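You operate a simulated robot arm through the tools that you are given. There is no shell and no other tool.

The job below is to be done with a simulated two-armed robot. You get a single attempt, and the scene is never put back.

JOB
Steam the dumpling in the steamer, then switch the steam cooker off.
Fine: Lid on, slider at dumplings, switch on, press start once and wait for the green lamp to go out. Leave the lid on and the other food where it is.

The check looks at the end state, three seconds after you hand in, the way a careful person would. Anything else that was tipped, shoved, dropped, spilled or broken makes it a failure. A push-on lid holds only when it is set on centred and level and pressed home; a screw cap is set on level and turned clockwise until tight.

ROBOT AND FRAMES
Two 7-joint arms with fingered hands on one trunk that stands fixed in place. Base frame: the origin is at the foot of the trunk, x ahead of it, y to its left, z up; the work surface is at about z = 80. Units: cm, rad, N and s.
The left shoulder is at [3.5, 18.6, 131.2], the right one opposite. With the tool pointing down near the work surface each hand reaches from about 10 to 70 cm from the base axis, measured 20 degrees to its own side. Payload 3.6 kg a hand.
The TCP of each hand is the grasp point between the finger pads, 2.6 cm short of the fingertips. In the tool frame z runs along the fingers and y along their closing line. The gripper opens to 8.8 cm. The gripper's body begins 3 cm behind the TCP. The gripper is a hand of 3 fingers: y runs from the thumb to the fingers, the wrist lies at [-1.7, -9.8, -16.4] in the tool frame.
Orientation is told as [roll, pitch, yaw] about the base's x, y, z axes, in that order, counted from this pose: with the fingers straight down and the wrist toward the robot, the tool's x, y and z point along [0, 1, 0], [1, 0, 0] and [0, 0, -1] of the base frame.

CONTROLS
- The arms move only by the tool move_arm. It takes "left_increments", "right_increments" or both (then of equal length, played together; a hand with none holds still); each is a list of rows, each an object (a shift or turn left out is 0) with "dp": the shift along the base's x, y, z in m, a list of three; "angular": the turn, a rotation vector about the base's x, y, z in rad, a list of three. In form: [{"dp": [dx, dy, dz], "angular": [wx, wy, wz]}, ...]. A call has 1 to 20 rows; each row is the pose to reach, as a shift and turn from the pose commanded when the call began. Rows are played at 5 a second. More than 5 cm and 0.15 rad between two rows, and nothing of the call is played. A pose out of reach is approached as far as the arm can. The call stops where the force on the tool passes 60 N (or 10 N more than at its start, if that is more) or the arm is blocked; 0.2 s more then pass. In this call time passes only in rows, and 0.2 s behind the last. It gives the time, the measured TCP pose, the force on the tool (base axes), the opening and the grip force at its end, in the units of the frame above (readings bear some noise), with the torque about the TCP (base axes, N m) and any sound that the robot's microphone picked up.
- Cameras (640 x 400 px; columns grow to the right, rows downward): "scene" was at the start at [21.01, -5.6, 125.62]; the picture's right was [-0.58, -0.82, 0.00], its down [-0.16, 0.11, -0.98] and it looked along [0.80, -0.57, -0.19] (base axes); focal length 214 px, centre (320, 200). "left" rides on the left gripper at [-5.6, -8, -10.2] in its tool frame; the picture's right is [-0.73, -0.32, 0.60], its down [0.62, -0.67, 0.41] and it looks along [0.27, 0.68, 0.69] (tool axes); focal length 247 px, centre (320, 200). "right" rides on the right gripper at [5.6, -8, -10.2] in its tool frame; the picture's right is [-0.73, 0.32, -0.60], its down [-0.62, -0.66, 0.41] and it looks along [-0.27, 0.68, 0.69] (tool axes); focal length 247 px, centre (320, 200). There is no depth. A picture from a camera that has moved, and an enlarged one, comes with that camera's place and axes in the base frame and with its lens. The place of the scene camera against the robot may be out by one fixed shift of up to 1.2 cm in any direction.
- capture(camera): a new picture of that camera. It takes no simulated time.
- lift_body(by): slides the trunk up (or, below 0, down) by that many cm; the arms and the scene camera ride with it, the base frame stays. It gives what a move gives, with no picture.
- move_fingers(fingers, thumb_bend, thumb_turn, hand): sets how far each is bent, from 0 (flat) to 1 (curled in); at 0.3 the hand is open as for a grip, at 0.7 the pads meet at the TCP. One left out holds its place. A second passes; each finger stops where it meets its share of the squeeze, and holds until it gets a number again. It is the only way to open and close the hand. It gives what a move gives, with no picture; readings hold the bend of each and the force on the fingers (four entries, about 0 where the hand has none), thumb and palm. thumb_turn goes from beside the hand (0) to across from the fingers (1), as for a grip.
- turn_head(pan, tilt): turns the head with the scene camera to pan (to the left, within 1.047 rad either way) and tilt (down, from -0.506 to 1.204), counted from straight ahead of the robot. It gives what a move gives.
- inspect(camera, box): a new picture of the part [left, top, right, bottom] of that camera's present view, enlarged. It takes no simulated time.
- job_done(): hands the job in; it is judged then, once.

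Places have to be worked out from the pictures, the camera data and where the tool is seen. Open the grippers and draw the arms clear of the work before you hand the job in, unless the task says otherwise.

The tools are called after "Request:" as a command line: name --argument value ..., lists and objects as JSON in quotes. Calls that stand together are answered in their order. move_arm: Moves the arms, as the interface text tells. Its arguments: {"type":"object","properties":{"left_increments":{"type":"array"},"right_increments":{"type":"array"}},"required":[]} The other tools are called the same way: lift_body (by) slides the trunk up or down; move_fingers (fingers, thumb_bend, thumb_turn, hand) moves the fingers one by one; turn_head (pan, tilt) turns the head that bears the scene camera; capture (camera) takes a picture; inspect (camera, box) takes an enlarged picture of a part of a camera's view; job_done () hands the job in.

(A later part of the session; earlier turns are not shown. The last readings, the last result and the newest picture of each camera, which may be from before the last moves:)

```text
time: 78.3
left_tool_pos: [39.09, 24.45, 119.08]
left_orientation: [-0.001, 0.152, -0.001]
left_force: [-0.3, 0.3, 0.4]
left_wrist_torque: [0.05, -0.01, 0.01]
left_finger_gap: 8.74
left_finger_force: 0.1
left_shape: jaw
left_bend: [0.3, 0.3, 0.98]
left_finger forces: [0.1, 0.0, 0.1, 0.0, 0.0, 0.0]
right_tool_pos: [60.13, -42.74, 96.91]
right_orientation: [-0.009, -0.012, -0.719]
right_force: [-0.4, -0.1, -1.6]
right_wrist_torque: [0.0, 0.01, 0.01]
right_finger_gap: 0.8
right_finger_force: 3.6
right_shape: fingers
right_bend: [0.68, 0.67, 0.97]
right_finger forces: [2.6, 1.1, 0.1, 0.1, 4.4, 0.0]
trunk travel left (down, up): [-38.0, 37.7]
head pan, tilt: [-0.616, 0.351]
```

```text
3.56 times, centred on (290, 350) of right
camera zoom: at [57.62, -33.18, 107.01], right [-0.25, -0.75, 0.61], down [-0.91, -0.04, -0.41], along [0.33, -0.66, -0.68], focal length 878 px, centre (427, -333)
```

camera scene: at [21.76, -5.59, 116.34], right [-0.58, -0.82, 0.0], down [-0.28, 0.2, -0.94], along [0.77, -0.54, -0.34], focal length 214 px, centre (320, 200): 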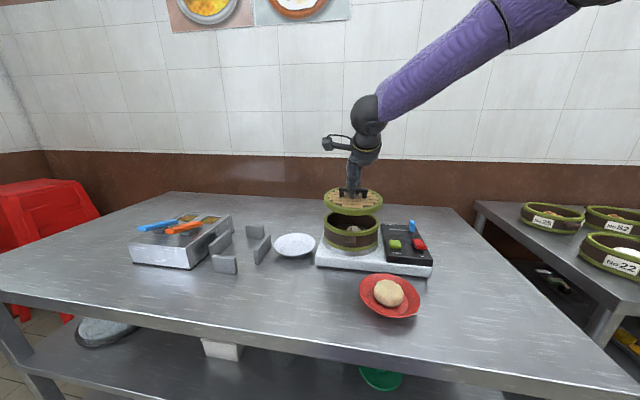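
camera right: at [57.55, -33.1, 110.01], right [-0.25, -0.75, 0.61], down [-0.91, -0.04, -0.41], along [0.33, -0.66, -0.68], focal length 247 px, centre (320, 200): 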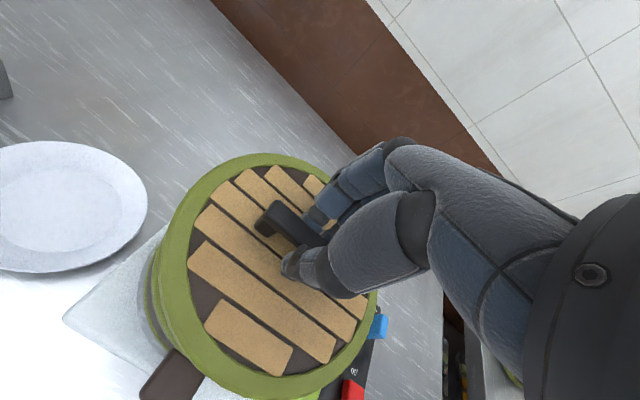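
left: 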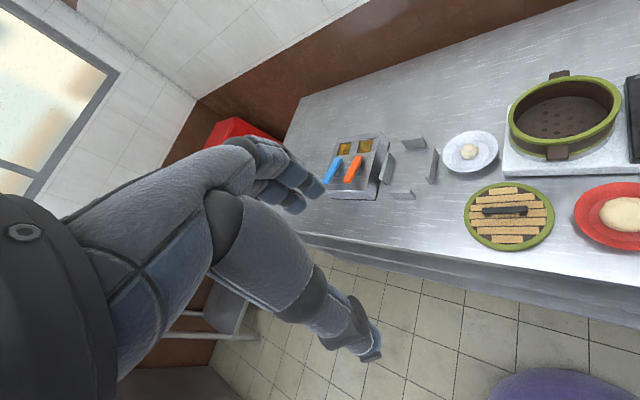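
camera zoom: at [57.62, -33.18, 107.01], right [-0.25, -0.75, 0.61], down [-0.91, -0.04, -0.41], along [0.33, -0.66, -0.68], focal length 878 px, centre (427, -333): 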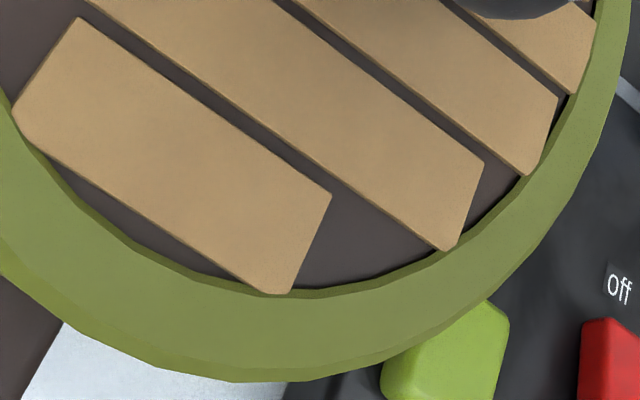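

Both views agree: the lid is centred over the pot to ~1–2 mm. I nudge 1 mm and lower slowly, watching the force.

Request:
move_arm --right_increments '[{"dp": [0.001, 0, -0.003]}, {"dp": [0.001, 0, -0.006]}, {"dp": [0.001, 0, -0.009]}, {"dp": [0.001, 0, -0.009]}]'

Request:
inspect --camera "scene" --box '[315, 190, 395, 240]'

```text
time: 79.3
left_tool_pos: [39.15, 24.25, 119.22]
left_orientation: [0.0, 0.152, 0.0]
left_force: [0.3, 0.1, -0.4]
left_wrist_torque: [0.0, -0.03, -0.03]
left_finger_gap: 8.74
left_finger_force: 0.1
left_shape: jaw
left_bend: [0.3, 0.3, 0.98]
left_finger forces: [0.0, 0.1, 0.1, 0.1, 0.1, 0.0]
right_tool_pos: [60.31, -42.83, 95.95]
right_orientation: [-0.011, -0.01, -0.718]
right_force: [-0.5, 0.5, -1.1]
right_wrist_torque: [-0.03, -0.01, -0.03]
right_finger_gap: 0.8
right_finger_force: 3.9
right_shape: fingers
right_bend: [0.68, 0.67, 0.97]
right_finger forces: [2.5, 1.1, 0.0, 0.1, 4.4, 0.1]
trunk travel left (down, up): [-38.0, 37.7]
head pan, tilt: [-0.616, 0.351]
```

```text
8.00 times, centred on (355, 215) of scene
camera zoom: at [21.76, -5.6, 116.34], right [-0.58, -0.82, 0.0], down [-0.28, 0.2, -0.94], along [0.77, -0.54, -0.34], focal length 1716 px, centre (40, 80)
```

zoom: 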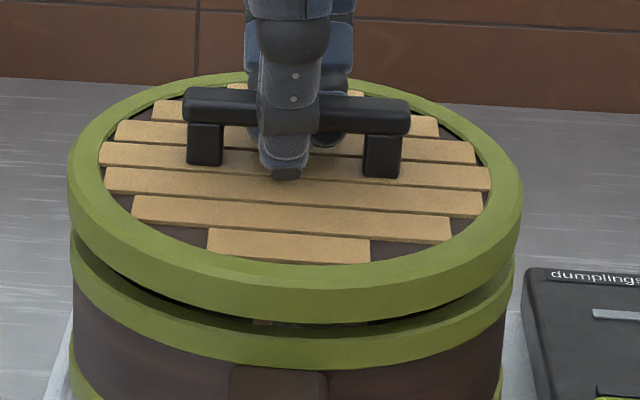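

Gap about 0.6 cm, edges aligned left and right. I continue down 5 mm.

Request:
move_arm --right_increments '[{"dp": [0, 0, -0.002]}, {"dp": [0, 0, -0.004]}, {"dp": [0, 0, -0.005]}, {"dp": [0, 0, -0.005]}]'

Request:
inspect --camera "scene" --box '[315, 190, 395, 240]'

```text
time: 80.3
left_tool_pos: [39.09, 24.36, 119.2]
left_orientation: [0.001, 0.152, 0.0]
left_force: [0.2, -0.4, 0.1]
left_wrist_torque: [-0.02, -0.03, -0.01]
left_finger_gap: 8.75
left_finger_force: 0.1
left_shape: jaw
left_bend: [0.3, 0.3, 0.98]
left_finger forces: [0.1, 0.1, 0.1, 0.1, 0.1, 0.1]
right_tool_pos: [60.25, -42.88, 95.34]
right_orientation: [-0.008, -0.011, -0.719]
right_force: [0.3, 0.1, -0.2]
right_wrist_torque: [-0.03, 0.01, 0.01]
right_finger_gap: 0.82
right_finger_force: 3.8
right_shape: fingers
right_bend: [0.68, 0.67, 0.97]
right_finger forces: [2.5, 1.1, 0.0, 0.0, 4.3, 0.0]
trunk travel left (down, up): [-38.0, 37.7]
head pan, tilt: [-0.616, 0.351]
```

```text
8.00 times, centred on (355, 215) of scene
camera zoom: at [21.76, -5.6, 116.34], right [-0.58, -0.82, 0.0], down [-0.28, 0.2, -0.94], along [0.77, -0.54, -0.34], focal length 1716 px, centre (40, 80)
```

zoom: 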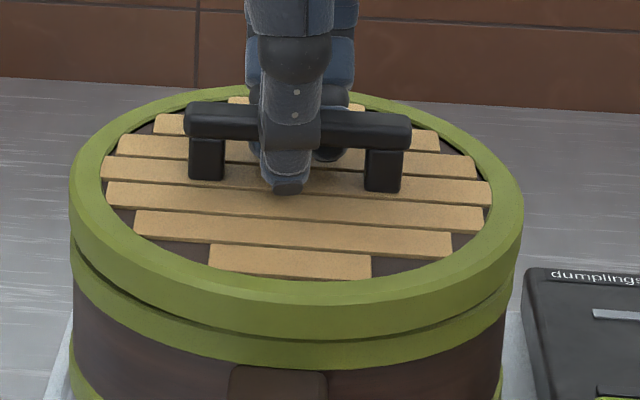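

Visually the gap is closing with almost no force yet. I continue in 2 mm steps.

Request:
move_arm --right_increments '[{"dp": [0, 0, -0.001]}, {"dp": [0, 0, -0.002]}, {"dp": [0, 0, -0.003]}, {"dp": [0, 0, -0.003]}]'

Request:
inspect --camera "scene" --box '[315, 190, 395, 240]'

```text
time: 81.3
left_tool_pos: [39.13, 24.22, 119.26]
left_orientation: [-0.001, 0.152, 0.0]
left_force: [1.1, 0.4, -0.1]
left_wrist_torque: [0.03, 0.0, -0.03]
left_finger_gap: 8.76
left_finger_force: 0.0
left_shape: jaw
left_bend: [0.3, 0.3, 0.98]
left_finger forces: [0.1, 0.0, 0.1, 0.0, 0.0, 0.0]
right_tool_pos: [60.24, -42.79, 95.16]
right_orientation: [-0.009, -0.01, -0.719]
right_force: [-0.6, 1.1, 0.3]
right_wrist_torque: [-0.04, 0.01, -0.04]
right_finger_gap: 0.78
right_finger_force: 4.0
right_shape: fingers
right_bend: [0.68, 0.67, 0.97]
right_finger forces: [2.6, 1.1, 0.0, 0.0, 4.2, 0.0]
trunk travel left (down, up): [-38.0, 37.7]
head pan, tilt: [-0.616, 0.351]
```

```text
8.00 times, centred on (355, 215) of scene
camera zoom: at [21.76, -5.6, 116.34], right [-0.58, -0.82, 0.0], down [-0.28, 0.2, -0.94], along [0.77, -0.54, -0.34], focal length 1716 px, centre (40, 80)
```

zoom: 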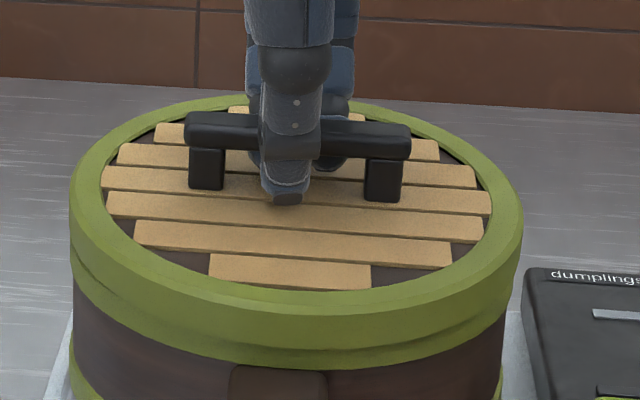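

The lid's skirt is sliding over the pot's ring without force. I continue lowering in small steps.

Request:
move_arm --right_increments '[{"dp": [0, 0, -0.001]}, {"dp": [0, 0, -0.002]}, {"dp": [0, 0, -0.003]}, {"dp": [0, 0, -0.004]}, {"dp": [0, 0, -0.004]}]'

Request:
inspect --camera "scene" --box '[315, 190, 395, 240]'

```text
time: 82.5
left_tool_pos: [39.11, 24.36, 119.13]
left_orientation: [0.001, 0.153, 0.002]
left_force: [-0.6, -1.1, 0.7]
left_wrist_torque: [-0.02, -0.03, -0.02]
left_finger_gap: 8.74
left_finger_force: 0.1
left_shape: jaw
left_bend: [0.3, 0.3, 0.98]
left_finger forces: [0.1, 0.1, 0.0, 0.1, 0.0, 0.0]
right_tool_pos: [60.28, -42.85, 94.73]
right_orientation: [-0.008, -0.01, -0.718]
right_force: [2.0, -0.6, 0.2]
right_wrist_torque: [-0.01, -0.06, 0.02]
right_finger_gap: 0.7
right_finger_force: 4.4
right_shape: fingers
right_bend: [0.68, 0.68, 0.97]
right_finger forces: [3.3, 1.2, 0.0, 0.0, 3.5, 0.0]
trunk travel left (down, up): [-38.0, 37.7]
head pan, tilt: [-0.616, 0.351]
```

```text
8.00 times, centred on (355, 215) of scene
camera zoom: at [21.77, -5.6, 116.34], right [-0.58, -0.82, 0.0], down [-0.28, 0.2, -0.94], along [0.77, -0.54, -0.34], focal length 1716 px, centre (40, 80)
```

zoom: 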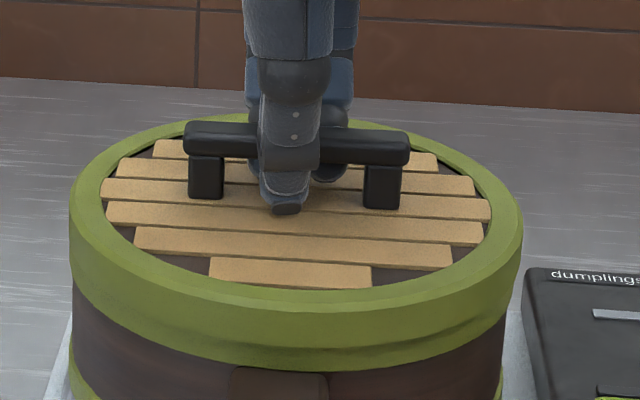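

The lid now rests on the rim (grip forces shifted slightly). I release it by opening thumb and fingers.

Request:
move_fingers --hand "right" --fingers 0.58 --thumb_bend 0.58

Request:
inspect --camera "scene" --box '[315, 190, 395, 240]'

Request:
inspect --camera "right" --box '[120, 140, 400, 400]'

```text
time: 83.5
left_tool_pos: [39.02, 24.21, 119.23]
left_orientation: [0.0, 0.151, -0.001]
left_force: [0.2, -0.7, -0.1]
left_wrist_torque: [0.02, 0.01, -0.02]
left_finger_gap: 8.76
left_finger_force: 0.1
left_shape: jaw
left_bend: [0.3, 0.3, 0.98]
left_finger forces: [0.0, 0.1, 0.0, 0.0, 0.1, 0.0]
right_tool_pos: [60.31, -42.97, 94.71]
right_orientation: [-0.009, -0.011, -0.716]
right_force: [0.3, 0.0, 0.5]
right_wrist_torque: [-0.02, 0.01, -0.01]
right_finger_gap: 2.89
right_finger_force: 0.1
right_shape: fingers
right_bend: [0.57, 0.57, 0.97]
right_finger forces: [0.0, 0.0, 0.0, 0.0, 0.0, 0.1]
trunk travel left (down, up): [-38.0, 37.7]
head pan, tilt: [-0.616, 0.351]
```

```text
8.00 times, centred on (355, 215) of scene
camera zoom: at [21.76, -5.59, 116.34], right [-0.58, -0.82, 0.0], down [-0.28, 0.2, -0.94], along [0.77, -0.54, -0.34], focal length 1716 px, centre (40, 80)
```

zoom: 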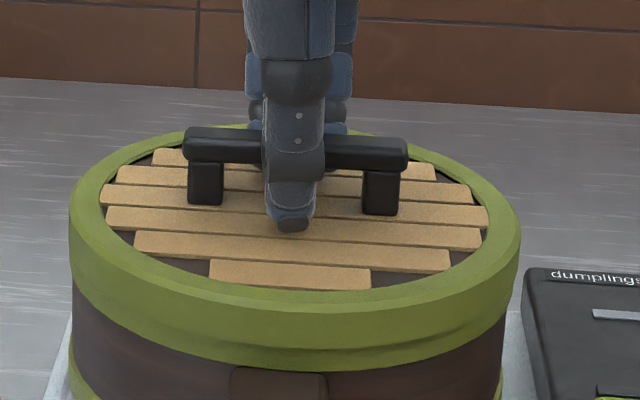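

```text
1.54 times, centred on (260, 270) of right
camera zoom: at [57.68, -33.17, 104.81], right [-0.25, -0.75, 0.61], down [-0.91, -0.04, -0.41], along [0.33, -0.66, -0.68], focal length 380 px, centre (412, 92)
```

zoom: 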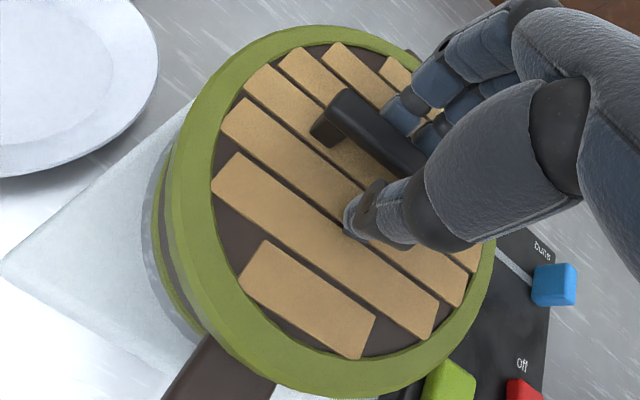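

The lid dropped level onto the pot. With the hand still straddling the handle, I press the lid home with thumb and fingertips: lowering in 2 mm rows while watching the force.

Request:
move_fingers --hand "right" --fingers 0.54 --thumb_bend 0.54

Request:
move_arm --right_increments '[{"dp": [0, 0, -0.002]}, {"dp": [0, 0, -0.004]}, {"dp": [0, 0, -0.006]}, {"dp": [0, 0, -0.008]}]'

Request:
inspect --camera "scene" --box '[315, 190, 395, 240]'

```text
time: 84.5
left_tool_pos: [39.16, 24.28, 119.24]
left_orientation: [0.0, 0.152, 0.0]
left_force: [0.3, 0.1, -0.1]
left_wrist_torque: [0.02, -0.02, -0.01]
left_finger_gap: 8.81
left_finger_force: 0.1
left_shape: jaw
left_bend: [0.3, 0.3, 0.98]
left_finger forces: [0.0, 0.0, 0.0, 0.1, 0.0, 0.0]
right_tool_pos: [60.23, -42.75, 94.75]
right_orientation: [-0.007, -0.01, -0.719]
right_force: [0.4, -0.4, -0.2]
right_wrist_torque: [0.0, 0.02, -0.01]
right_finger_gap: 3.57
right_finger_force: 0.1
right_shape: fingers
right_bend: [0.54, 0.54, 0.97]
right_finger forces: [0.0, 0.0, 0.0, 0.1, 0.0, 0.0]
trunk travel left (down, up): [-38.0, 37.7]
head pan, tilt: [-0.616, 0.351]
```

```text
time: 85.5
left_tool_pos: [38.8, 24.4, 119.33]
left_orientation: [0.001, 0.15, 0.0]
left_force: [-0.4, -0.8, -0.2]
left_wrist_torque: [0.0, 0.01, 0.02]
left_finger_gap: 8.79
left_finger_force: 0.0
left_shape: jaw
left_bend: [0.3, 0.3, 0.98]
left_finger forces: [0.0, 0.0, 0.1, 0.0, 0.0, 0.1]
right_tool_pos: [60.27, -42.73, 94.38]
right_orientation: [-0.006, -0.018, -0.723]
right_force: [-1.6, -3.3, 20.7]
right_wrist_torque: [-0.17, -0.16, -0.12]
right_finger_gap: 3.52
right_finger_force: 10.8
right_shape: fingers
right_bend: [0.54, 0.55, 0.97]
right_finger forces: [10.2, 4.3, 0.0, 0.0, 7.2, 0.1]
trunk travel left (down, up): [-38.0, 37.7]
head pan, tilt: [-0.616, 0.351]
```

```text
8.00 times, centred on (355, 215) of scene
camera zoom: at [21.55, -5.52, 116.42], right [-0.58, -0.82, 0.0], down [-0.28, 0.2, -0.94], along [0.77, -0.54, -0.34], focal length 1716 px, centre (40, 80)
```

zoom: 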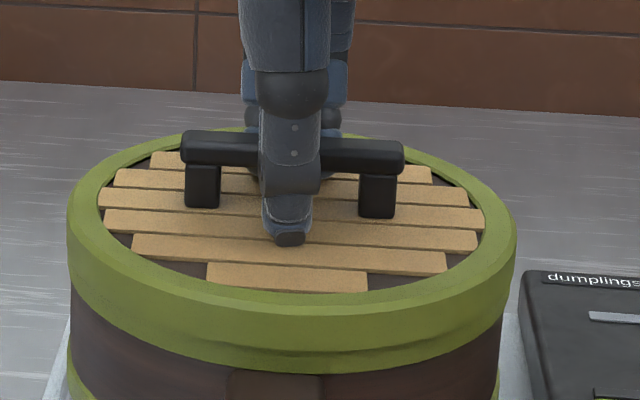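

20.7 N, evenly shared between fingers and thumb. I press a bit harder.

Request:
move_arm --right_increments '[{"dp": [0, 0, -0.002]}, {"dp": [0, 0, -0.004]}, {"dp": [0, 0, -0.006]}, {"dp": [0, 0, -0.008]}]'

Request:
inspect --camera "scene" --box '[315, 190, 395, 240]'

```text
time: 86.5
left_tool_pos: [38.82, 24.49, 119.22]
left_orientation: [-0.001, 0.149, 0.001]
left_force: [-1.0, 0.4, 0.6]
left_wrist_torque: [-0.01, -0.04, 0.01]
left_finger_gap: 8.79
left_finger_force: 0.1
left_shape: jaw
left_bend: [0.3, 0.3, 0.98]
left_finger forces: [0.0, 0.1, 0.0, 0.0, 0.0, 0.1]
right_tool_pos: [60.11, -42.66, 94.45]
right_orientation: [0.0, -0.024, -0.718]
right_force: [1.9, -3.1, 36.6]
right_wrist_torque: [0.35, 0.12, -0.04]
right_finger_gap: 3.52
right_finger_force: 18.7
right_shape: fingers
right_bend: [0.53, 0.56, 0.98]
right_finger forces: [5.4, 6.1, 0.0, 0.0, 25.8, 0.0]
right hand out of reach, approached as far as the arm can: row 3, 4
trunk travel left (down, up): [-38.0, 37.7]
head pan, tilt: [-0.616, 0.351]
```

```text
8.00 times, centred on (355, 215) of scene
camera zoom: at [21.49, -5.41, 116.43], right [-0.58, -0.82, 0.0], down [-0.28, 0.2, -0.94], along [0.77, -0.54, -0.34], focal length 1716 px, centre (40, 80)
```

zoom: 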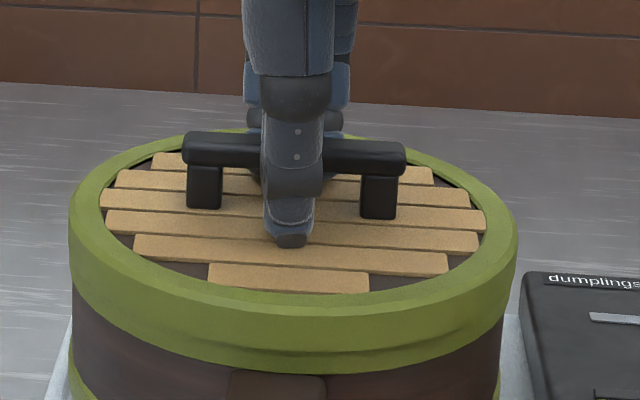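

36.6 N pressed with no further travel. I zoom in to see whether the lid's rim sits home all round.

Request:
inspect --camera "scene" --box '[318, 212, 350, 240]'

Request:
inspect --camera "scene" --box '[350, 212, 390, 245]'

Request:
inspect --camera "right" --box '[120, 190, 240, 360]'

```text
14.29 times, centred on (334, 226) of scene
camera zoom: at [21.49, -5.41, 116.43], right [-0.58, -0.82, 0.0], down [-0.28, 0.2, -0.94], along [0.77, -0.54, -0.34], focal length 3064 px, centre (120, -171)
```

zoom: 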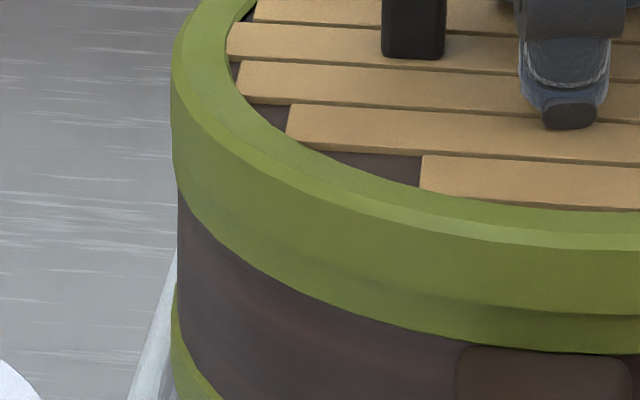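

```text
12.12 times, centred on (370, 228) of scene
camera zoom: at [21.49, -5.41, 116.43], right [-0.58, -0.82, 0.0], down [-0.28, 0.2, -0.94], along [0.77, -0.54, -0.34], focal length 2600 px, centre (-286, -146)
```

zoom: 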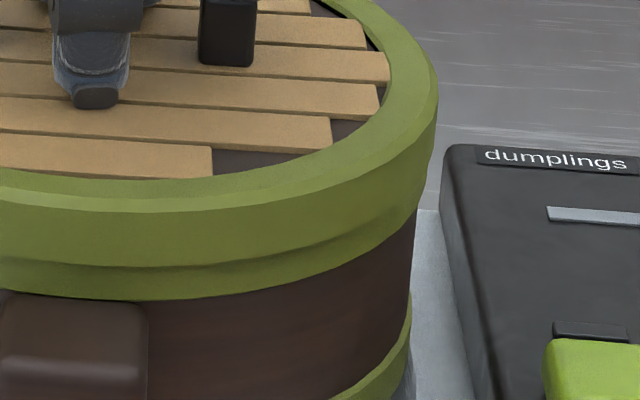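

```text
2.35 times, centred on (180, 275) of right
camera zoom: at [57.44, -33.04, 104.48], right [-0.25, -0.75, 0.61], down [-0.9, -0.04, -0.43], along [0.34, -0.66, -0.67], focal length 581 px, centre (649, 24)
```

zoom: 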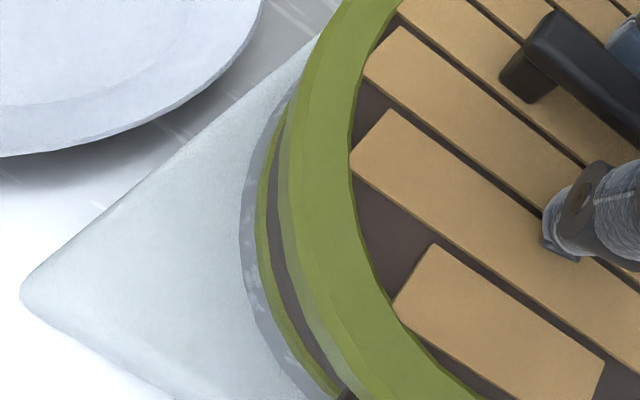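

The skirt overlaps the ring evenly all around. I lift the hand off to check the lid's seat unobstructed.

Request:
move_arm --right_increments '[{"dp": [0, 0, 0.01]}, {"dp": [0, 0, 0.025]}, {"dp": [0, 0, 0.045]}, {"dp": [0, 0, 0.065]}, {"dp": [0, 0, 0.065]}]'

Request:
inspect --camera "scene" --box '[315, 195, 395, 250]'

Request:
capture --camera "right"

```text
time: 87.7
left_tool_pos: [39.13, 24.4, 119.21]
left_orientation: [0.0, 0.15, 0.0]
left_force: [-0.4, -0.7, -0.1]
left_wrist_torque: [0.03, 0.03, -0.01]
left_finger_gap: 8.76
left_finger_force: 0.1
left_shape: jaw
left_bend: [0.3, 0.3, 0.98]
left_finger forces: [0.1, 0.0, 0.1, 0.0, 0.0, 0.0]
right_tool_pos: [59.83, -42.99, 100.12]
right_orientation: [-0.01, -0.007, -0.717]
right_force: [1.1, -0.3, -0.2]
right_wrist_torque: [-0.04, 0.01, 0.01]
right_finger_gap: 3.6
right_finger_force: 0.0
right_shape: fingers
right_bend: [0.54, 0.54, 0.98]
right_finger forces: [0.1, 0.0, 0.1, 0.0, 0.0, 0.0]
trunk travel left (down, up): [-38.0, 37.7]
head pan, tilt: [-0.616, 0.351]
```

```text
7.27 times, centred on (355, 222) of scene
camera zoom: at [21.77, -5.59, 116.33], right [-0.58, -0.82, 0.0], down [-0.28, 0.2, -0.94], along [0.77, -0.54, -0.34], focal length 1560 px, centre (66, 36)
```

zoom: 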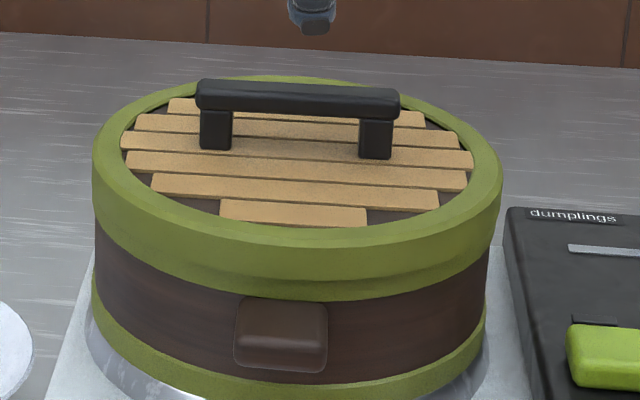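

```text
taken
camera right: at [57.39, -33.28, 110.21], right [-0.24, -0.75, 0.61], down [-0.91, -0.04, -0.41], along [0.33, -0.65, -0.68], focal length 247 px, centre (320, 200)
```

right: 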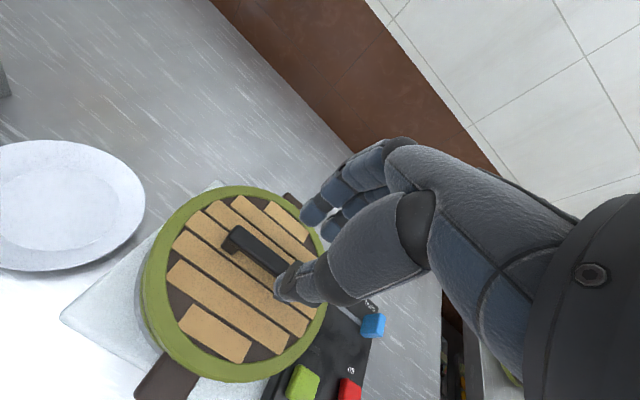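

The lid sits level and centred. To make sure that it is pressed home, I lower the trunk for a better arm posture and press once more, a bit harder.

Request:
lift_body --by -4

Request:
inspect --camera "right" --box '[120, 140, 400, 400]'

Request:
inspect --camera "scene" --box '[315, 170, 395, 230]'

```text
time: 88.5
left_tool_pos: [39.01, 24.33, 115.21]
left_orientation: [0.001, 0.152, -0.001]
left_force: [0.0, 0.1, 0.7]
left_wrist_torque: [0.04, -0.02, -0.01]
left_finger_gap: 8.79
left_finger_force: 0.1
left_shape: jaw
left_bend: [0.3, 0.3, 0.98]
left_finger forces: [0.0, 0.1, 0.0, 0.0, 0.0, 0.1]
right_tool_pos: [59.99, -42.89, 96.31]
right_orientation: [-0.006, -0.011, -0.72]
right_force: [-0.7, 0.3, -0.4]
right_wrist_torque: [0.04, -0.02, -0.01]
right_finger_gap: 3.61
right_finger_force: 0.1
right_shape: fingers
right_bend: [0.54, 0.54, 0.98]
right_finger forces: [0.0, 0.0, 0.1, 0.0, 0.0, 0.0]
trunk travel left (down, up): [-34.0, 41.7]
head pan, tilt: [-0.616, 0.351]
```

```text
1.54 times, centred on (260, 270) of right
camera zoom: at [57.41, -33.2, 106.32], right [-0.25, -0.75, 0.61], down [-0.91, -0.04, -0.41], along [0.34, -0.65, -0.68], focal length 380 px, centre (412, 92)
```

zoom: 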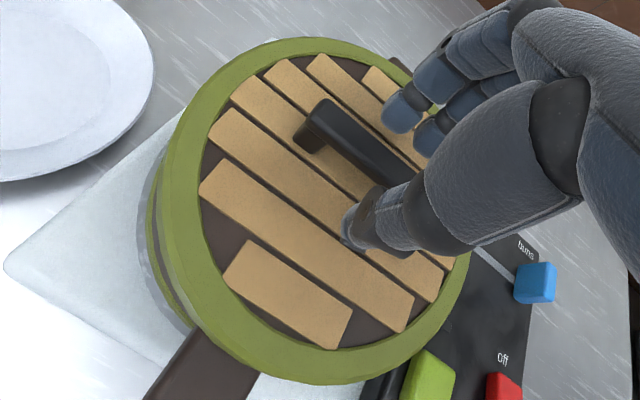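

```text
6.67 times, centred on (355, 200) of scene
camera zoom: at [22.24, -5.59, 112.07], right [-0.58, -0.82, 0.0], down [-0.28, 0.2, -0.94], along [0.77, -0.54, -0.34], focal length 1430 px, centre (87, 200)
```

zoom: 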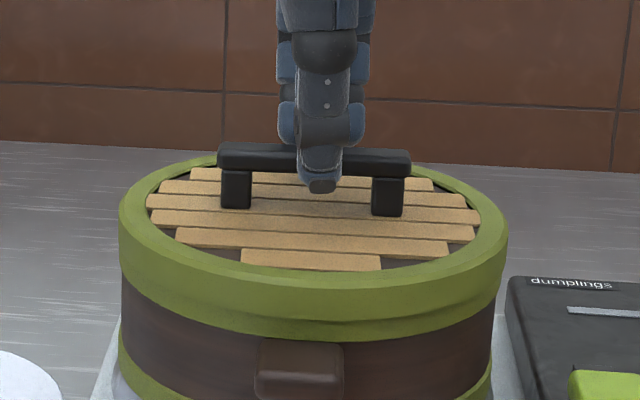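

The hand straddles the handle again. I press down through contact; the motion stops itself at 60 N.

Request:
move_arm --right_increments '[{"dp": [0.001, 0.001, -0.006]}, {"dp": [0.001, 0.001, -0.012]}, {"dp": [0.001, 0.001, -0.017]}, {"dp": [0.001, 0.001, -0.021]}, {"dp": [0.001, 0.001, -0.025]}, {"dp": [0.001, 0.001, -0.029]}, {"dp": [0.001, 0.001, -0.029]}]'

Request:
inspect --camera "scene" --box '[315, 170, 395, 230]'

```text
time: 90.1
left_tool_pos: [38.58, 24.54, 115.41]
left_orientation: [-0.002, 0.148, 0.0]
left_force: [0.0, 0.5, 0.6]
left_wrist_torque: [-0.01, 0.04, -0.01]
left_finger_gap: 8.79
left_finger_force: 0.0
left_shape: jaw
left_bend: [0.3, 0.3, 0.98]
left_finger forces: [0.0, 0.0, 0.0, 0.0, 0.0, 0.1]
right_tool_pos: [60.11, -42.6, 94.4]
right_orientation: [0.004, -0.028, -0.718]
right_force: [-0.7, -4.1, 49.5]
right_wrist_torque: [0.84, 0.88, 0.01]
right_finger_gap: 3.61
right_finger_force: 25.1
right_shape: fingers
right_bend: [0.54, 0.56, 0.99]
right_finger forces: [1.0, 3.1, 0.1, 0.0, 45.6, 0.0]
trunk travel left (down, up): [-34.0, 41.7]
head pan, tilt: [-0.616, 0.351]
```

```text
6.67 times, centred on (355, 200) of scene
camera zoom: at [21.89, -5.37, 112.19], right [-0.58, -0.82, 0.0], down [-0.28, 0.2, -0.94], along [0.77, -0.54, -0.34], focal length 1430 px, centre (87, 200)
```

zoom: 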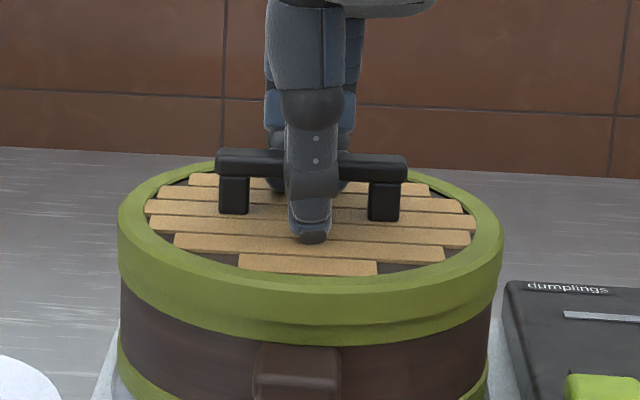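

49.5 N with no further movement: the lid is home. I raise the hand and move it over toward the control panel to get a good look.

Request:
move_arm --right_increments '[{"dp": [0, 0, 0.02]}, {"dp": [0, 0, 0.05]}, {"dp": [0, 0, 0.08]}, {"dp": [-0.02, -0.01, 0.09], "angular": [0, 0, 0.1]}, {"dp": [-0.05, -0.03, 0.09], "angular": [0, 0, 0.2]}, {"dp": [-0.08, -0.05, 0.09], "angular": [0, 0, 0.3]}, {"dp": [-0.11, -0.06, 0.09], "angular": [0, 0, 0.4]}]'

Request:
capture --camera "right"

Request:
capture --camera "scene"

```text
time: 91.7
left_tool_pos: [38.92, 24.27, 115.11]
left_orientation: [0.0, 0.151, 0.001]
left_force: [0.3, 0.4, 0.2]
left_wrist_torque: [0.01, -0.03, 0.02]
left_finger_gap: 8.78
left_finger_force: 0.0
left_shape: jaw
left_bend: [0.3, 0.3, 0.98]
left_finger forces: [0.0, 0.0, 0.0, 0.0, 0.0, 0.0]
right_tool_pos: [48.93, -48.61, 102.14]
right_orientation: [-0.008, -0.012, -0.313]
right_force: [-0.1, -0.1, 0.0]
right_wrist_torque: [0.0, 0.0, -0.04]
right_finger_gap: 3.6
right_finger_force: 0.0
right_shape: fingers
right_bend: [0.54, 0.54, 0.98]
right_finger forces: [0.1, 0.0, 0.0, 0.1, 0.0, 0.1]
trunk travel left (down, up): [-34.0, 41.7]
head pan, tilt: [-0.616, 0.351]
```

```text
taken
camera right: at [42.86, -40.8, 112.2], right [0.07, -0.79, 0.61], down [-0.82, -0.39, -0.41], along [0.57, -0.47, -0.68], focal length 247 px, centre (320, 200)
```

right: 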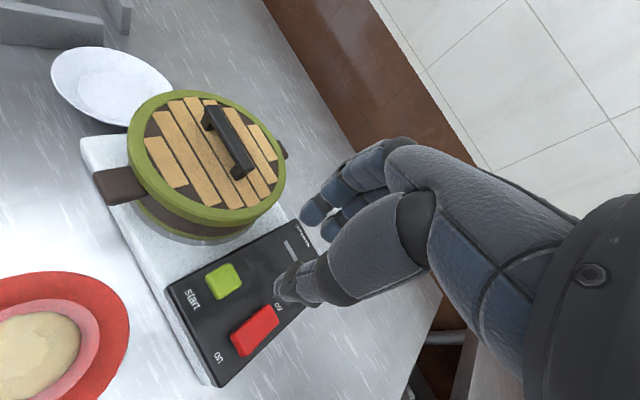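

```text
taken
camera scene: at [22.22, -5.64, 112.07], right [-0.58, -0.82, 0.0], down [-0.28, 0.2, -0.94], along [0.77, -0.54, -0.34], focal length 214 px, centre (320, 200)
```

scene: 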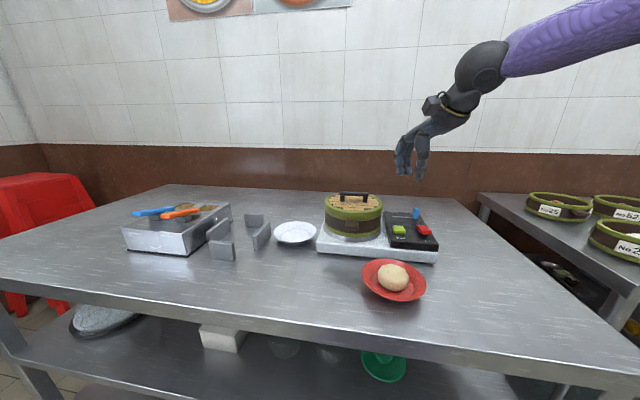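

The lid looks properly on. Start button ≈ (49.3,-47.7,86.8), red switch ≈ (45.6,-52.1,86.8), slider slot from ≈(51.2,-59.4) to (56.1,-54.6) with the knob at the buns end. I move the hand back-right for an unobstructed view of the panel.

Request:
move_arm --right_increments '[{"dp": [-0.02, -0.025, 0.0], "angular": [0, 0, 0.08]}, {"dp": [-0.04, -0.05, 0.0], "angular": [0, 0, 0.16]}, {"dp": [-0.06, -0.075, 0.0], "angular": [0, 0, 0.24]}, {"dp": [-0.08, -0.1, 0.0], "angular": [0, 0, 0.3]}, {"dp": [-0.1, -0.11, 0.0], "angular": [0, 0, 0.3]}]'

Request:
capture --camera "right"

Request:
inspect --camera "scene" --box '[370, 195, 450, 265]'

```text
time: 92.9
left_tool_pos: [39.03, 24.34, 115.12]
left_orientation: [-0.001, 0.152, 0.001]
left_force: [0.0, 0.2, 0.4]
left_wrist_torque: [-0.02, 0.0, 0.02]
left_finger_gap: 8.78
left_finger_force: 0.1
left_shape: jaw
left_bend: [0.3, 0.3, 0.98]
left_finger forces: [0.1, 0.0, 0.0, 0.1, 0.0, 0.1]
right_tool_pos: [38.93, -59.71, 102.23]
right_orientation: [-0.008, -0.01, -0.017]
right_force: [-0.7, 0.1, -0.4]
right_wrist_torque: [0.02, 0.0, 0.02]
right_finger_gap: 3.61
right_finger_force: 0.1
right_shape: fingers
right_bend: [0.54, 0.54, 0.98]
right_finger forces: [0.0, 0.1, 0.0, 0.0, 0.0, 0.0]
trunk travel left (down, up): [-34.0, 41.7]
head pan, tilt: [-0.616, 0.351]
```

```text
taken
camera right: at [30.67, -53.86, 112.27], right [0.3, -0.73, 0.61], down [-0.67, -0.62, -0.41], along [0.68, -0.28, -0.68], focal length 247 px, centre (320, 200)
```

right: 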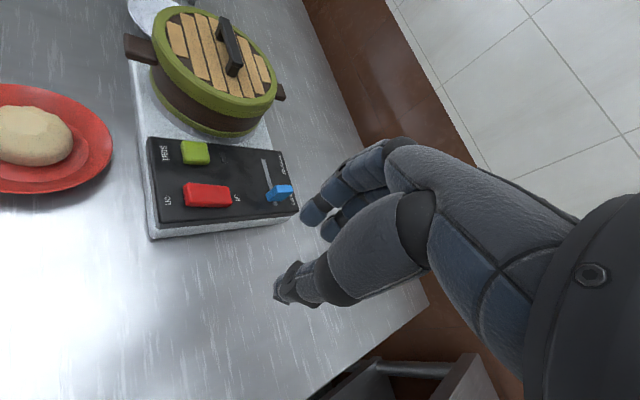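

```text
5.71 times, centred on (410, 230) of scene
camera zoom: at [22.23, -5.6, 112.07], right [-0.58, -0.82, 0.0], down [-0.28, 0.2, -0.94], along [0.77, -0.54, -0.34], focal length 1226 px, centre (-194, 29)
```

zoom: 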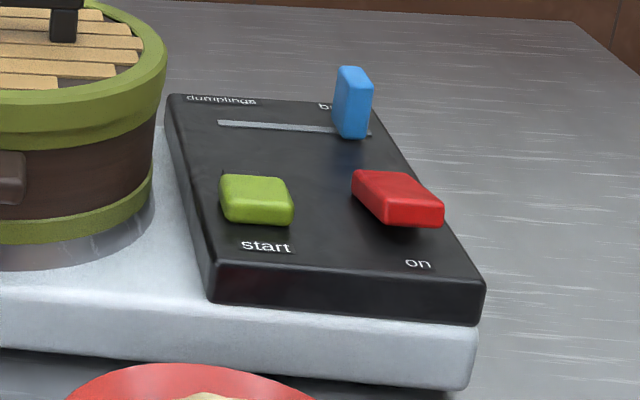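

The rocker's "on" end (near side) stands up, so it is off now and must be pressed at the "on" end. I zoom in from the hand camera for accurate positions.

Request:
inspect --camera "right" --box '[130, 120, 310, 240]'

```text
3.33 times, centred on (220, 180) of right
camera zoom: at [30.67, -53.86, 112.27], right [0.3, -0.73, 0.61], down [-0.67, -0.62, -0.41], along [0.68, -0.28, -0.68], focal length 823 px, centre (653, 267)
```

zoom: 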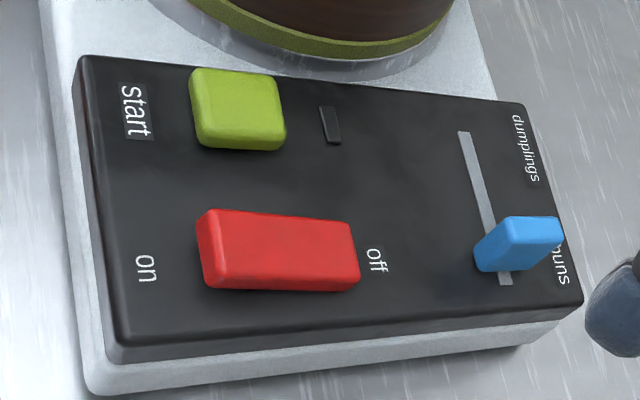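

Panel positions from this view: knob base ≈ (51.9,-58.55), slot from (51.0,-59.45) to (56.0,-54.6). I close the fingers into a compact pusher and place the hand just beyond the buns end, yawed so its side can push the knob along the slot.

Request:
move_fingers --hand "right" --fingers 0.7 --thumb_bend 0.7

Request:
move_arm --right_increments '[{"dp": [0.015, -0.005, 0.0], "angular": [0.008, 0.01, -0.12]}, {"dp": [0.03, -0.01, 0.0], "angular": [0.008, 0.01, -0.25]}, {"dp": [0.045, -0.015, 0.0], "angular": [0.008, 0.01, -0.38]}, {"dp": [0.06, -0.02, 0.0], "angular": [0.008, 0.01, -0.51]}, {"dp": [0.075, -0.02, -0.01], "angular": [0.008, 0.01, -0.64]}, {"dp": [0.09, -0.02, -0.02], "angular": [0.008, 0.01, -0.77]}, {"dp": [0.1, -0.018, -0.03], "angular": [0.008, 0.01, -0.78]}, {"dp": [0.1, -0.018, -0.04], "angular": [0.008, 0.01, -0.78]}]'

Request:
capture --camera "right"

Request:
inspect --camera "scene" --box '[370, 170, 470, 265]'

```text
time: 93.9
left_tool_pos: [39.08, 24.14, 115.18]
left_orientation: [-0.001, 0.151, 0.001]
left_force: [0.2, -0.7, -0.3]
left_wrist_torque: [0.03, 0.04, -0.01]
left_finger_gap: 8.8
left_finger_force: 0.0
left_shape: jaw
left_bend: [0.3, 0.3, 0.98]
left_finger forces: [0.0, 0.0, 0.0, 0.1, 0.0, 0.0]
right_tool_pos: [38.95, -59.84, 102.18]
right_orientation: [-0.008, -0.01, -0.017]
right_force: [1.6, 0.0, -1.4]
right_wrist_torque: [0.01, -0.02, 0.0]
right_finger_gap: 0.23
right_finger_force: 0.2
right_shape: fingers
right_bend: [0.7, 0.7, 0.98]
right_finger forces: [0.1, 0.1, 0.1, 0.1, 0.0, 0.0]
trunk travel left (down, up): [-34.0, 41.7]
head pan, tilt: [-0.616, 0.351]
```

```text
time: 95.7
left_tool_pos: [39.2, 24.23, 115.15]
left_orientation: [0.0, 0.151, 0.001]
left_force: [0.1, -0.3, 0.1]
left_wrist_torque: [0.03, -0.01, 0.0]
left_finger_gap: 8.79
left_finger_force: 0.2
left_shape: jaw
left_bend: [0.3, 0.3, 0.98]
left_finger forces: [0.0, 0.0, 0.0, 0.1, 0.1, 0.0]
right_tool_pos: [49.09, -61.57, 98.14]
right_orientation: [-0.004, 0.001, -0.798]
right_force: [-0.3, 0.4, -0.8]
right_wrist_torque: [0.01, -0.03, 0.0]
right_finger_gap: 0.22
right_finger_force: 0.1
right_shape: fingers
right_bend: [0.7, 0.7, 0.98]
right_finger forces: [0.0, 0.0, 0.0, 0.0, 0.0, 0.1]
trunk travel left (down, up): [-34.0, 41.7]
head pan, tilt: [-0.616, 0.351]
```

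```text
taken
camera right: at [47.34, -51.9, 108.47], right [-0.3, -0.74, 0.6], down [-0.91, 0.04, -0.41], along [0.28, -0.67, -0.69], focal length 247 px, centre (320, 200)
```

right: 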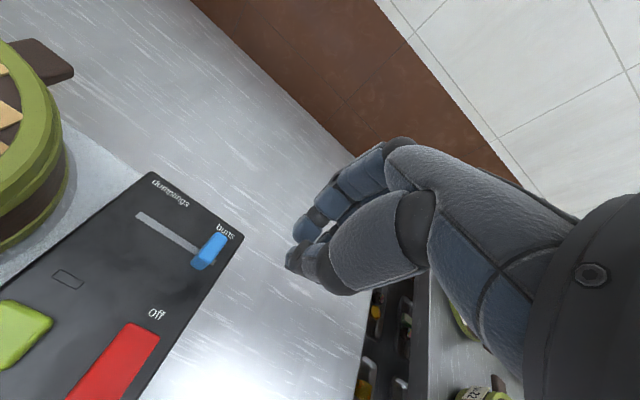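

```text
4.21 times, centred on (420, 218) of scene
camera zoom: at [22.27, -5.6, 112.06], right [-0.58, -0.82, 0.0], down [-0.28, 0.2, -0.94], along [0.77, -0.54, -0.34], focal length 903 px, centre (-101, 126)
```

zoom: 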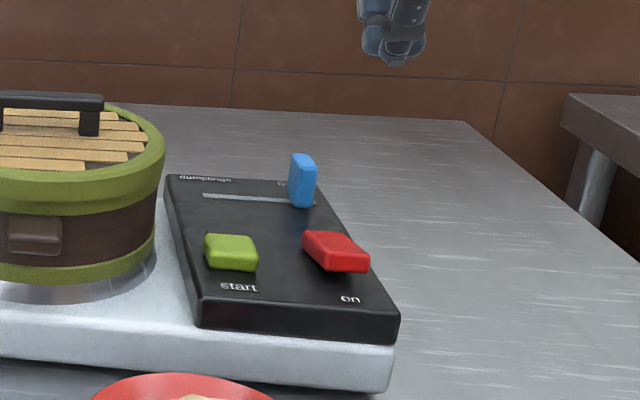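

The pusher is beside the knob (knob centre ≈ (52,-58.7)). I lower to z≈89.2 so the fingertips are beside the knob, above the panel.

Request:
move_arm --right_increments '[{"dp": [0, 0, -0.025]}, {"dp": [0, 0, -0.05]}, {"dp": [0, 0, -0.07]}, {"dp": [0, 0, -0.087]}, {"dp": [0, 0, -0.087]}]'

Request:
capture --camera "right"

Request:
inspect --camera "scene" --box '[370, 170, 470, 265]'

```text
time: 96.9
left_tool_pos: [39.0, 24.24, 115.0]
left_orientation: [-0.001, 0.153, 0.0]
left_force: [0.6, 0.1, 0.3]
left_wrist_torque: [0.02, 0.0, 0.01]
left_finger_gap: 8.78
left_finger_force: 0.1
left_shape: jaw
left_bend: [0.3, 0.3, 0.98]
left_finger forces: [0.1, 0.1, 0.0, 0.0, 0.1, 0.0]
right_tool_pos: [48.91, -61.59, 89.61]
right_orientation: [-0.004, 0.003, -0.797]
right_force: [-0.4, -0.6, -0.2]
right_wrist_torque: [0.0, -0.01, 0.01]
right_finger_gap: 0.26
right_finger_force: 0.2
right_shape: fingers
right_bend: [0.7, 0.7, 0.98]
right_finger forces: [0.1, 0.0, 0.0, 0.0, 0.0, 0.1]
trunk travel left (down, up): [-34.0, 41.7]
head pan, tilt: [-0.616, 0.351]
```

```text
taken
camera right: at [47.35, -51.94, 99.8], right [-0.3, -0.74, 0.6], down [-0.91, 0.04, -0.41], along [0.28, -0.67, -0.69], focal length 247 px, centre (320, 200)
```

right: 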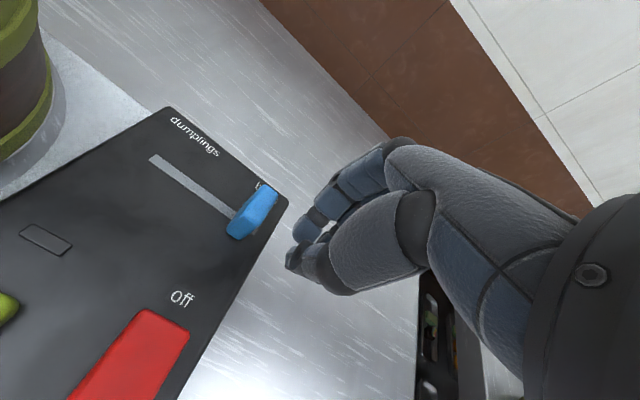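

```text
4.21 times, centred on (420, 218) of scene
camera zoom: at [22.27, -5.59, 112.06], right [-0.58, -0.82, 0.0], down [-0.28, 0.2, -0.94], along [0.77, -0.54, -0.34], focal length 903 px, centre (-101, 126)
```

zoom: 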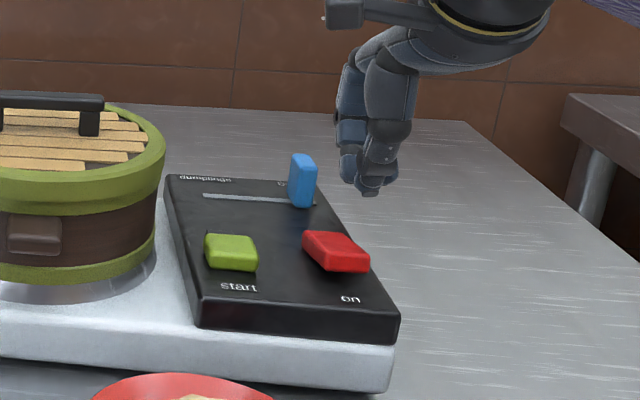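

The fingertips are level with the knob and it lies ~4 cm ahead along the push line. I push along the slot for 4 cm first.

Request:
move_arm --right_increments '[{"dp": [0.0057, 0.0056, 0]}, {"dp": [0.0115, 0.0112, 0]}, {"dp": [0.0172, 0.0168, 0]}, {"dp": [0.0229, 0.0223, 0]}, {"dp": [0.0286, 0.0279, 0]}, {"dp": [0.0286, 0.0279, 0]}]'

Request:
capture --camera "right"

Request:
inspect --camera "scene" --box '[370, 170, 470, 265]'

```text
time: 98.3
left_tool_pos: [38.89, 24.33, 115.26]
left_orientation: [0.001, 0.153, -0.001]
left_force: [-0.8, -1.0, -0.1]
left_wrist_torque: [-0.03, -0.03, 0.0]
left_finger_gap: 8.78
left_finger_force: 0.1
left_shape: jaw
left_bend: [0.3, 0.3, 0.98]
left_finger forces: [0.1, 0.0, 0.0, 0.0, 0.0, 0.0]
right_tool_pos: [51.92, -58.82, 89.64]
right_orientation: [-0.007, 0.002, -0.796]
right_force: [-0.3, -0.2, -0.2]
right_wrist_torque: [0.02, 0.01, -0.01]
right_finger_gap: 0.24
right_finger_force: 0.1
right_shape: fingers
right_bend: [0.7, 0.7, 0.98]
right_finger forces: [0.1, 0.1, 0.1, 0.0, 0.0, 0.0]
trunk travel left (down, up): [-34.0, 41.7]
head pan, tilt: [-0.616, 0.351]
```

```text
taken
camera right: at [50.3, -49.06, 99.78], right [-0.3, -0.74, 0.6], down [-0.91, 0.04, -0.41], along [0.28, -0.67, -0.69], focal length 247 px, centre (320, 200)
```

right: 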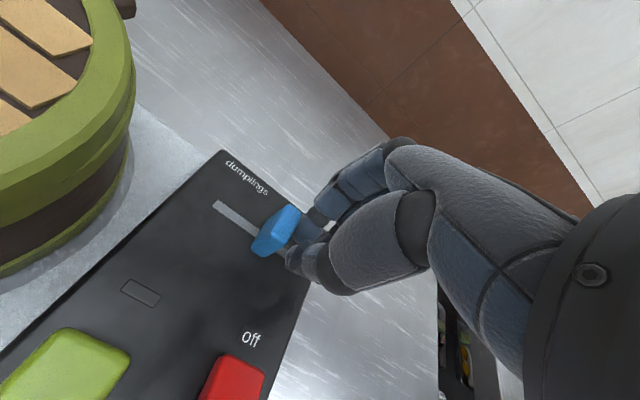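

```text
4.21 times, centred on (420, 218) of scene
camera zoom: at [22.27, -5.6, 112.05], right [-0.58, -0.82, 0.0], down [-0.28, 0.2, -0.94], along [0.77, -0.54, -0.34], focal length 903 px, centre (-101, 126)
```

zoom: 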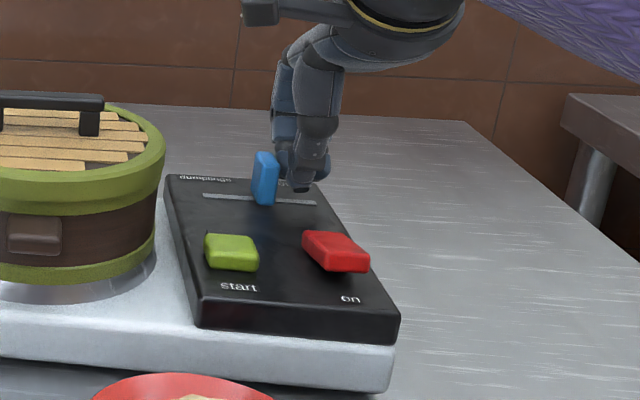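

The knob moved to mid-slot. About 3 cm remain; I push 2.6 cm more, then creep to the end stop.

Request:
move_arm --right_increments '[{"dp": [0.005, 0.0049, 0]}, {"dp": [0.01, 0.0098, 0]}, {"dp": [0.015, 0.0146, 0]}, {"dp": [0.0186, 0.0181, 0]}, {"dp": [0.0186, 0.0181, 0]}]'

Request:
inspect --camera "right" --box '[160, 140, 400, 300]'

Request:
inspect --camera "scene" --box '[370, 170, 470, 265]'

```text
time: 99.5
left_tool_pos: [39.01, 24.34, 115.3]
left_orientation: [0.0, 0.151, -0.001]
left_force: [0.1, -0.2, -0.9]
left_wrist_torque: [0.01, 0.01, 0.02]
left_finger_gap: 8.77
left_finger_force: 0.0
left_shape: jaw
left_bend: [0.3, 0.3, 0.98]
left_finger forces: [0.0, 0.1, 0.1, 0.0, 0.1, 0.0]
right_tool_pos: [53.75, -56.94, 89.64]
right_orientation: [-0.007, 0.002, -0.798]
right_force: [0.6, -0.3, 0.4]
right_wrist_torque: [0.05, 0.0, -0.01]
right_finger_gap: 0.22
right_finger_force: 0.2
right_shape: fingers
right_bend: [0.7, 0.7, 0.98]
right_finger forces: [0.1, 0.0, 0.0, 0.1, 0.1, 0.1]
trunk travel left (down, up): [-34.0, 41.7]
head pan, tilt: [-0.616, 0.351]
```

```text
2.50 times, centred on (280, 220) of right
camera zoom: at [52.09, -47.3, 99.75], right [-0.3, -0.74, 0.6], down [-0.91, 0.04, -0.41], along [0.28, -0.67, -0.69], focal length 617 px, centre (420, 150)
```

zoom: 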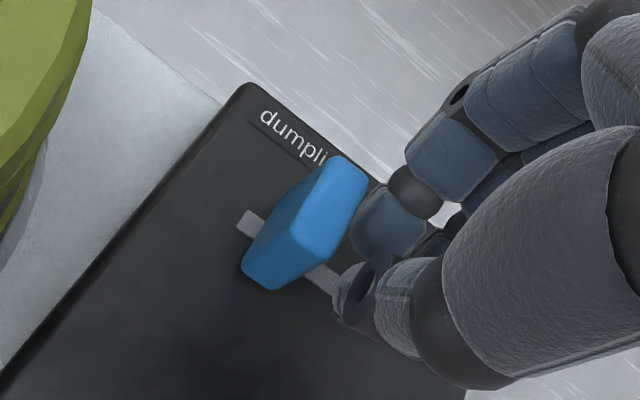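

```text
4.21 times, centred on (420, 218) of scene
camera zoom: at [22.28, -5.59, 112.05], right [-0.58, -0.82, 0.0], down [-0.28, 0.2, -0.94], along [0.77, -0.54, -0.34], focal length 903 px, centre (-101, 126)
```

zoom: 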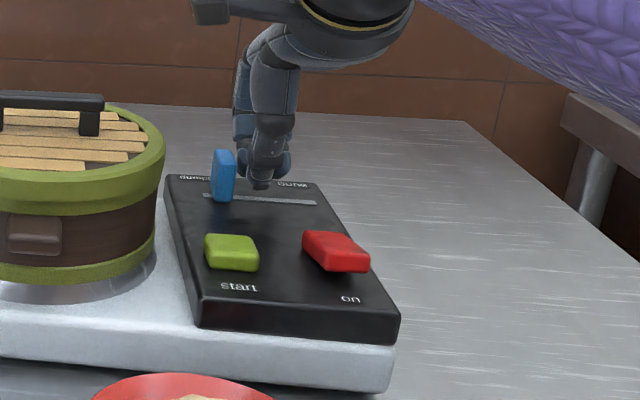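

Knob is nearly at the dumplings end. I creep another 6 mm to reach the stop.

Request:
move_arm --right_increments '[{"dp": [0.0014, 0.0014, 0]}, {"dp": [0.0029, 0.0028, 0]}, {"dp": [0.0043, 0.0042, 0]}, {"dp": [0.0043, 0.0042, 0]}]'

Request:
inspect --camera "scene" --box '[395, 195, 445, 230]'

```text
time: 100.5
left_tool_pos: [39.1, 24.21, 115.22]
left_orientation: [0.001, 0.152, 0.0]
left_force: [0.3, -0.3, 0.1]
left_wrist_torque: [0.01, -0.01, -0.02]
left_finger_gap: 8.77
left_finger_force: 0.0
left_shape: jaw
left_bend: [0.3, 0.3, 0.98]
left_finger forces: [0.0, 0.0, 0.1, 0.0, 0.0, 0.0]
right_tool_pos: [54.21, -56.78, 89.6]
right_orientation: [-0.004, 0.001, -0.799]
right_force: [-4.0, -3.7, -0.4]
right_wrist_torque: [-0.02, 0.09, -0.06]
right_finger_gap: 0.24
right_finger_force: 2.4
right_shape: fingers
right_bend: [0.7, 0.7, 0.98]
right_finger forces: [5.3, 0.1, 0.0, 0.0, 0.0, 0.0]
trunk travel left (down, up): [-34.0, 41.7]
head pan, tilt: [-0.616, 0.351]
```

```text
11.43 times, centred on (420, 212) of scene
camera zoom: at [22.23, -5.64, 112.06], right [-0.58, -0.82, 0.0], down [-0.28, 0.2, -0.94], along [0.77, -0.54, -0.34], focal length 2451 px, centre (-823, 57)
```

zoom: 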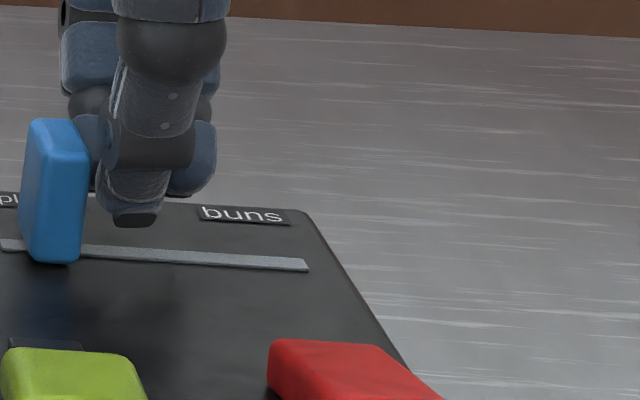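

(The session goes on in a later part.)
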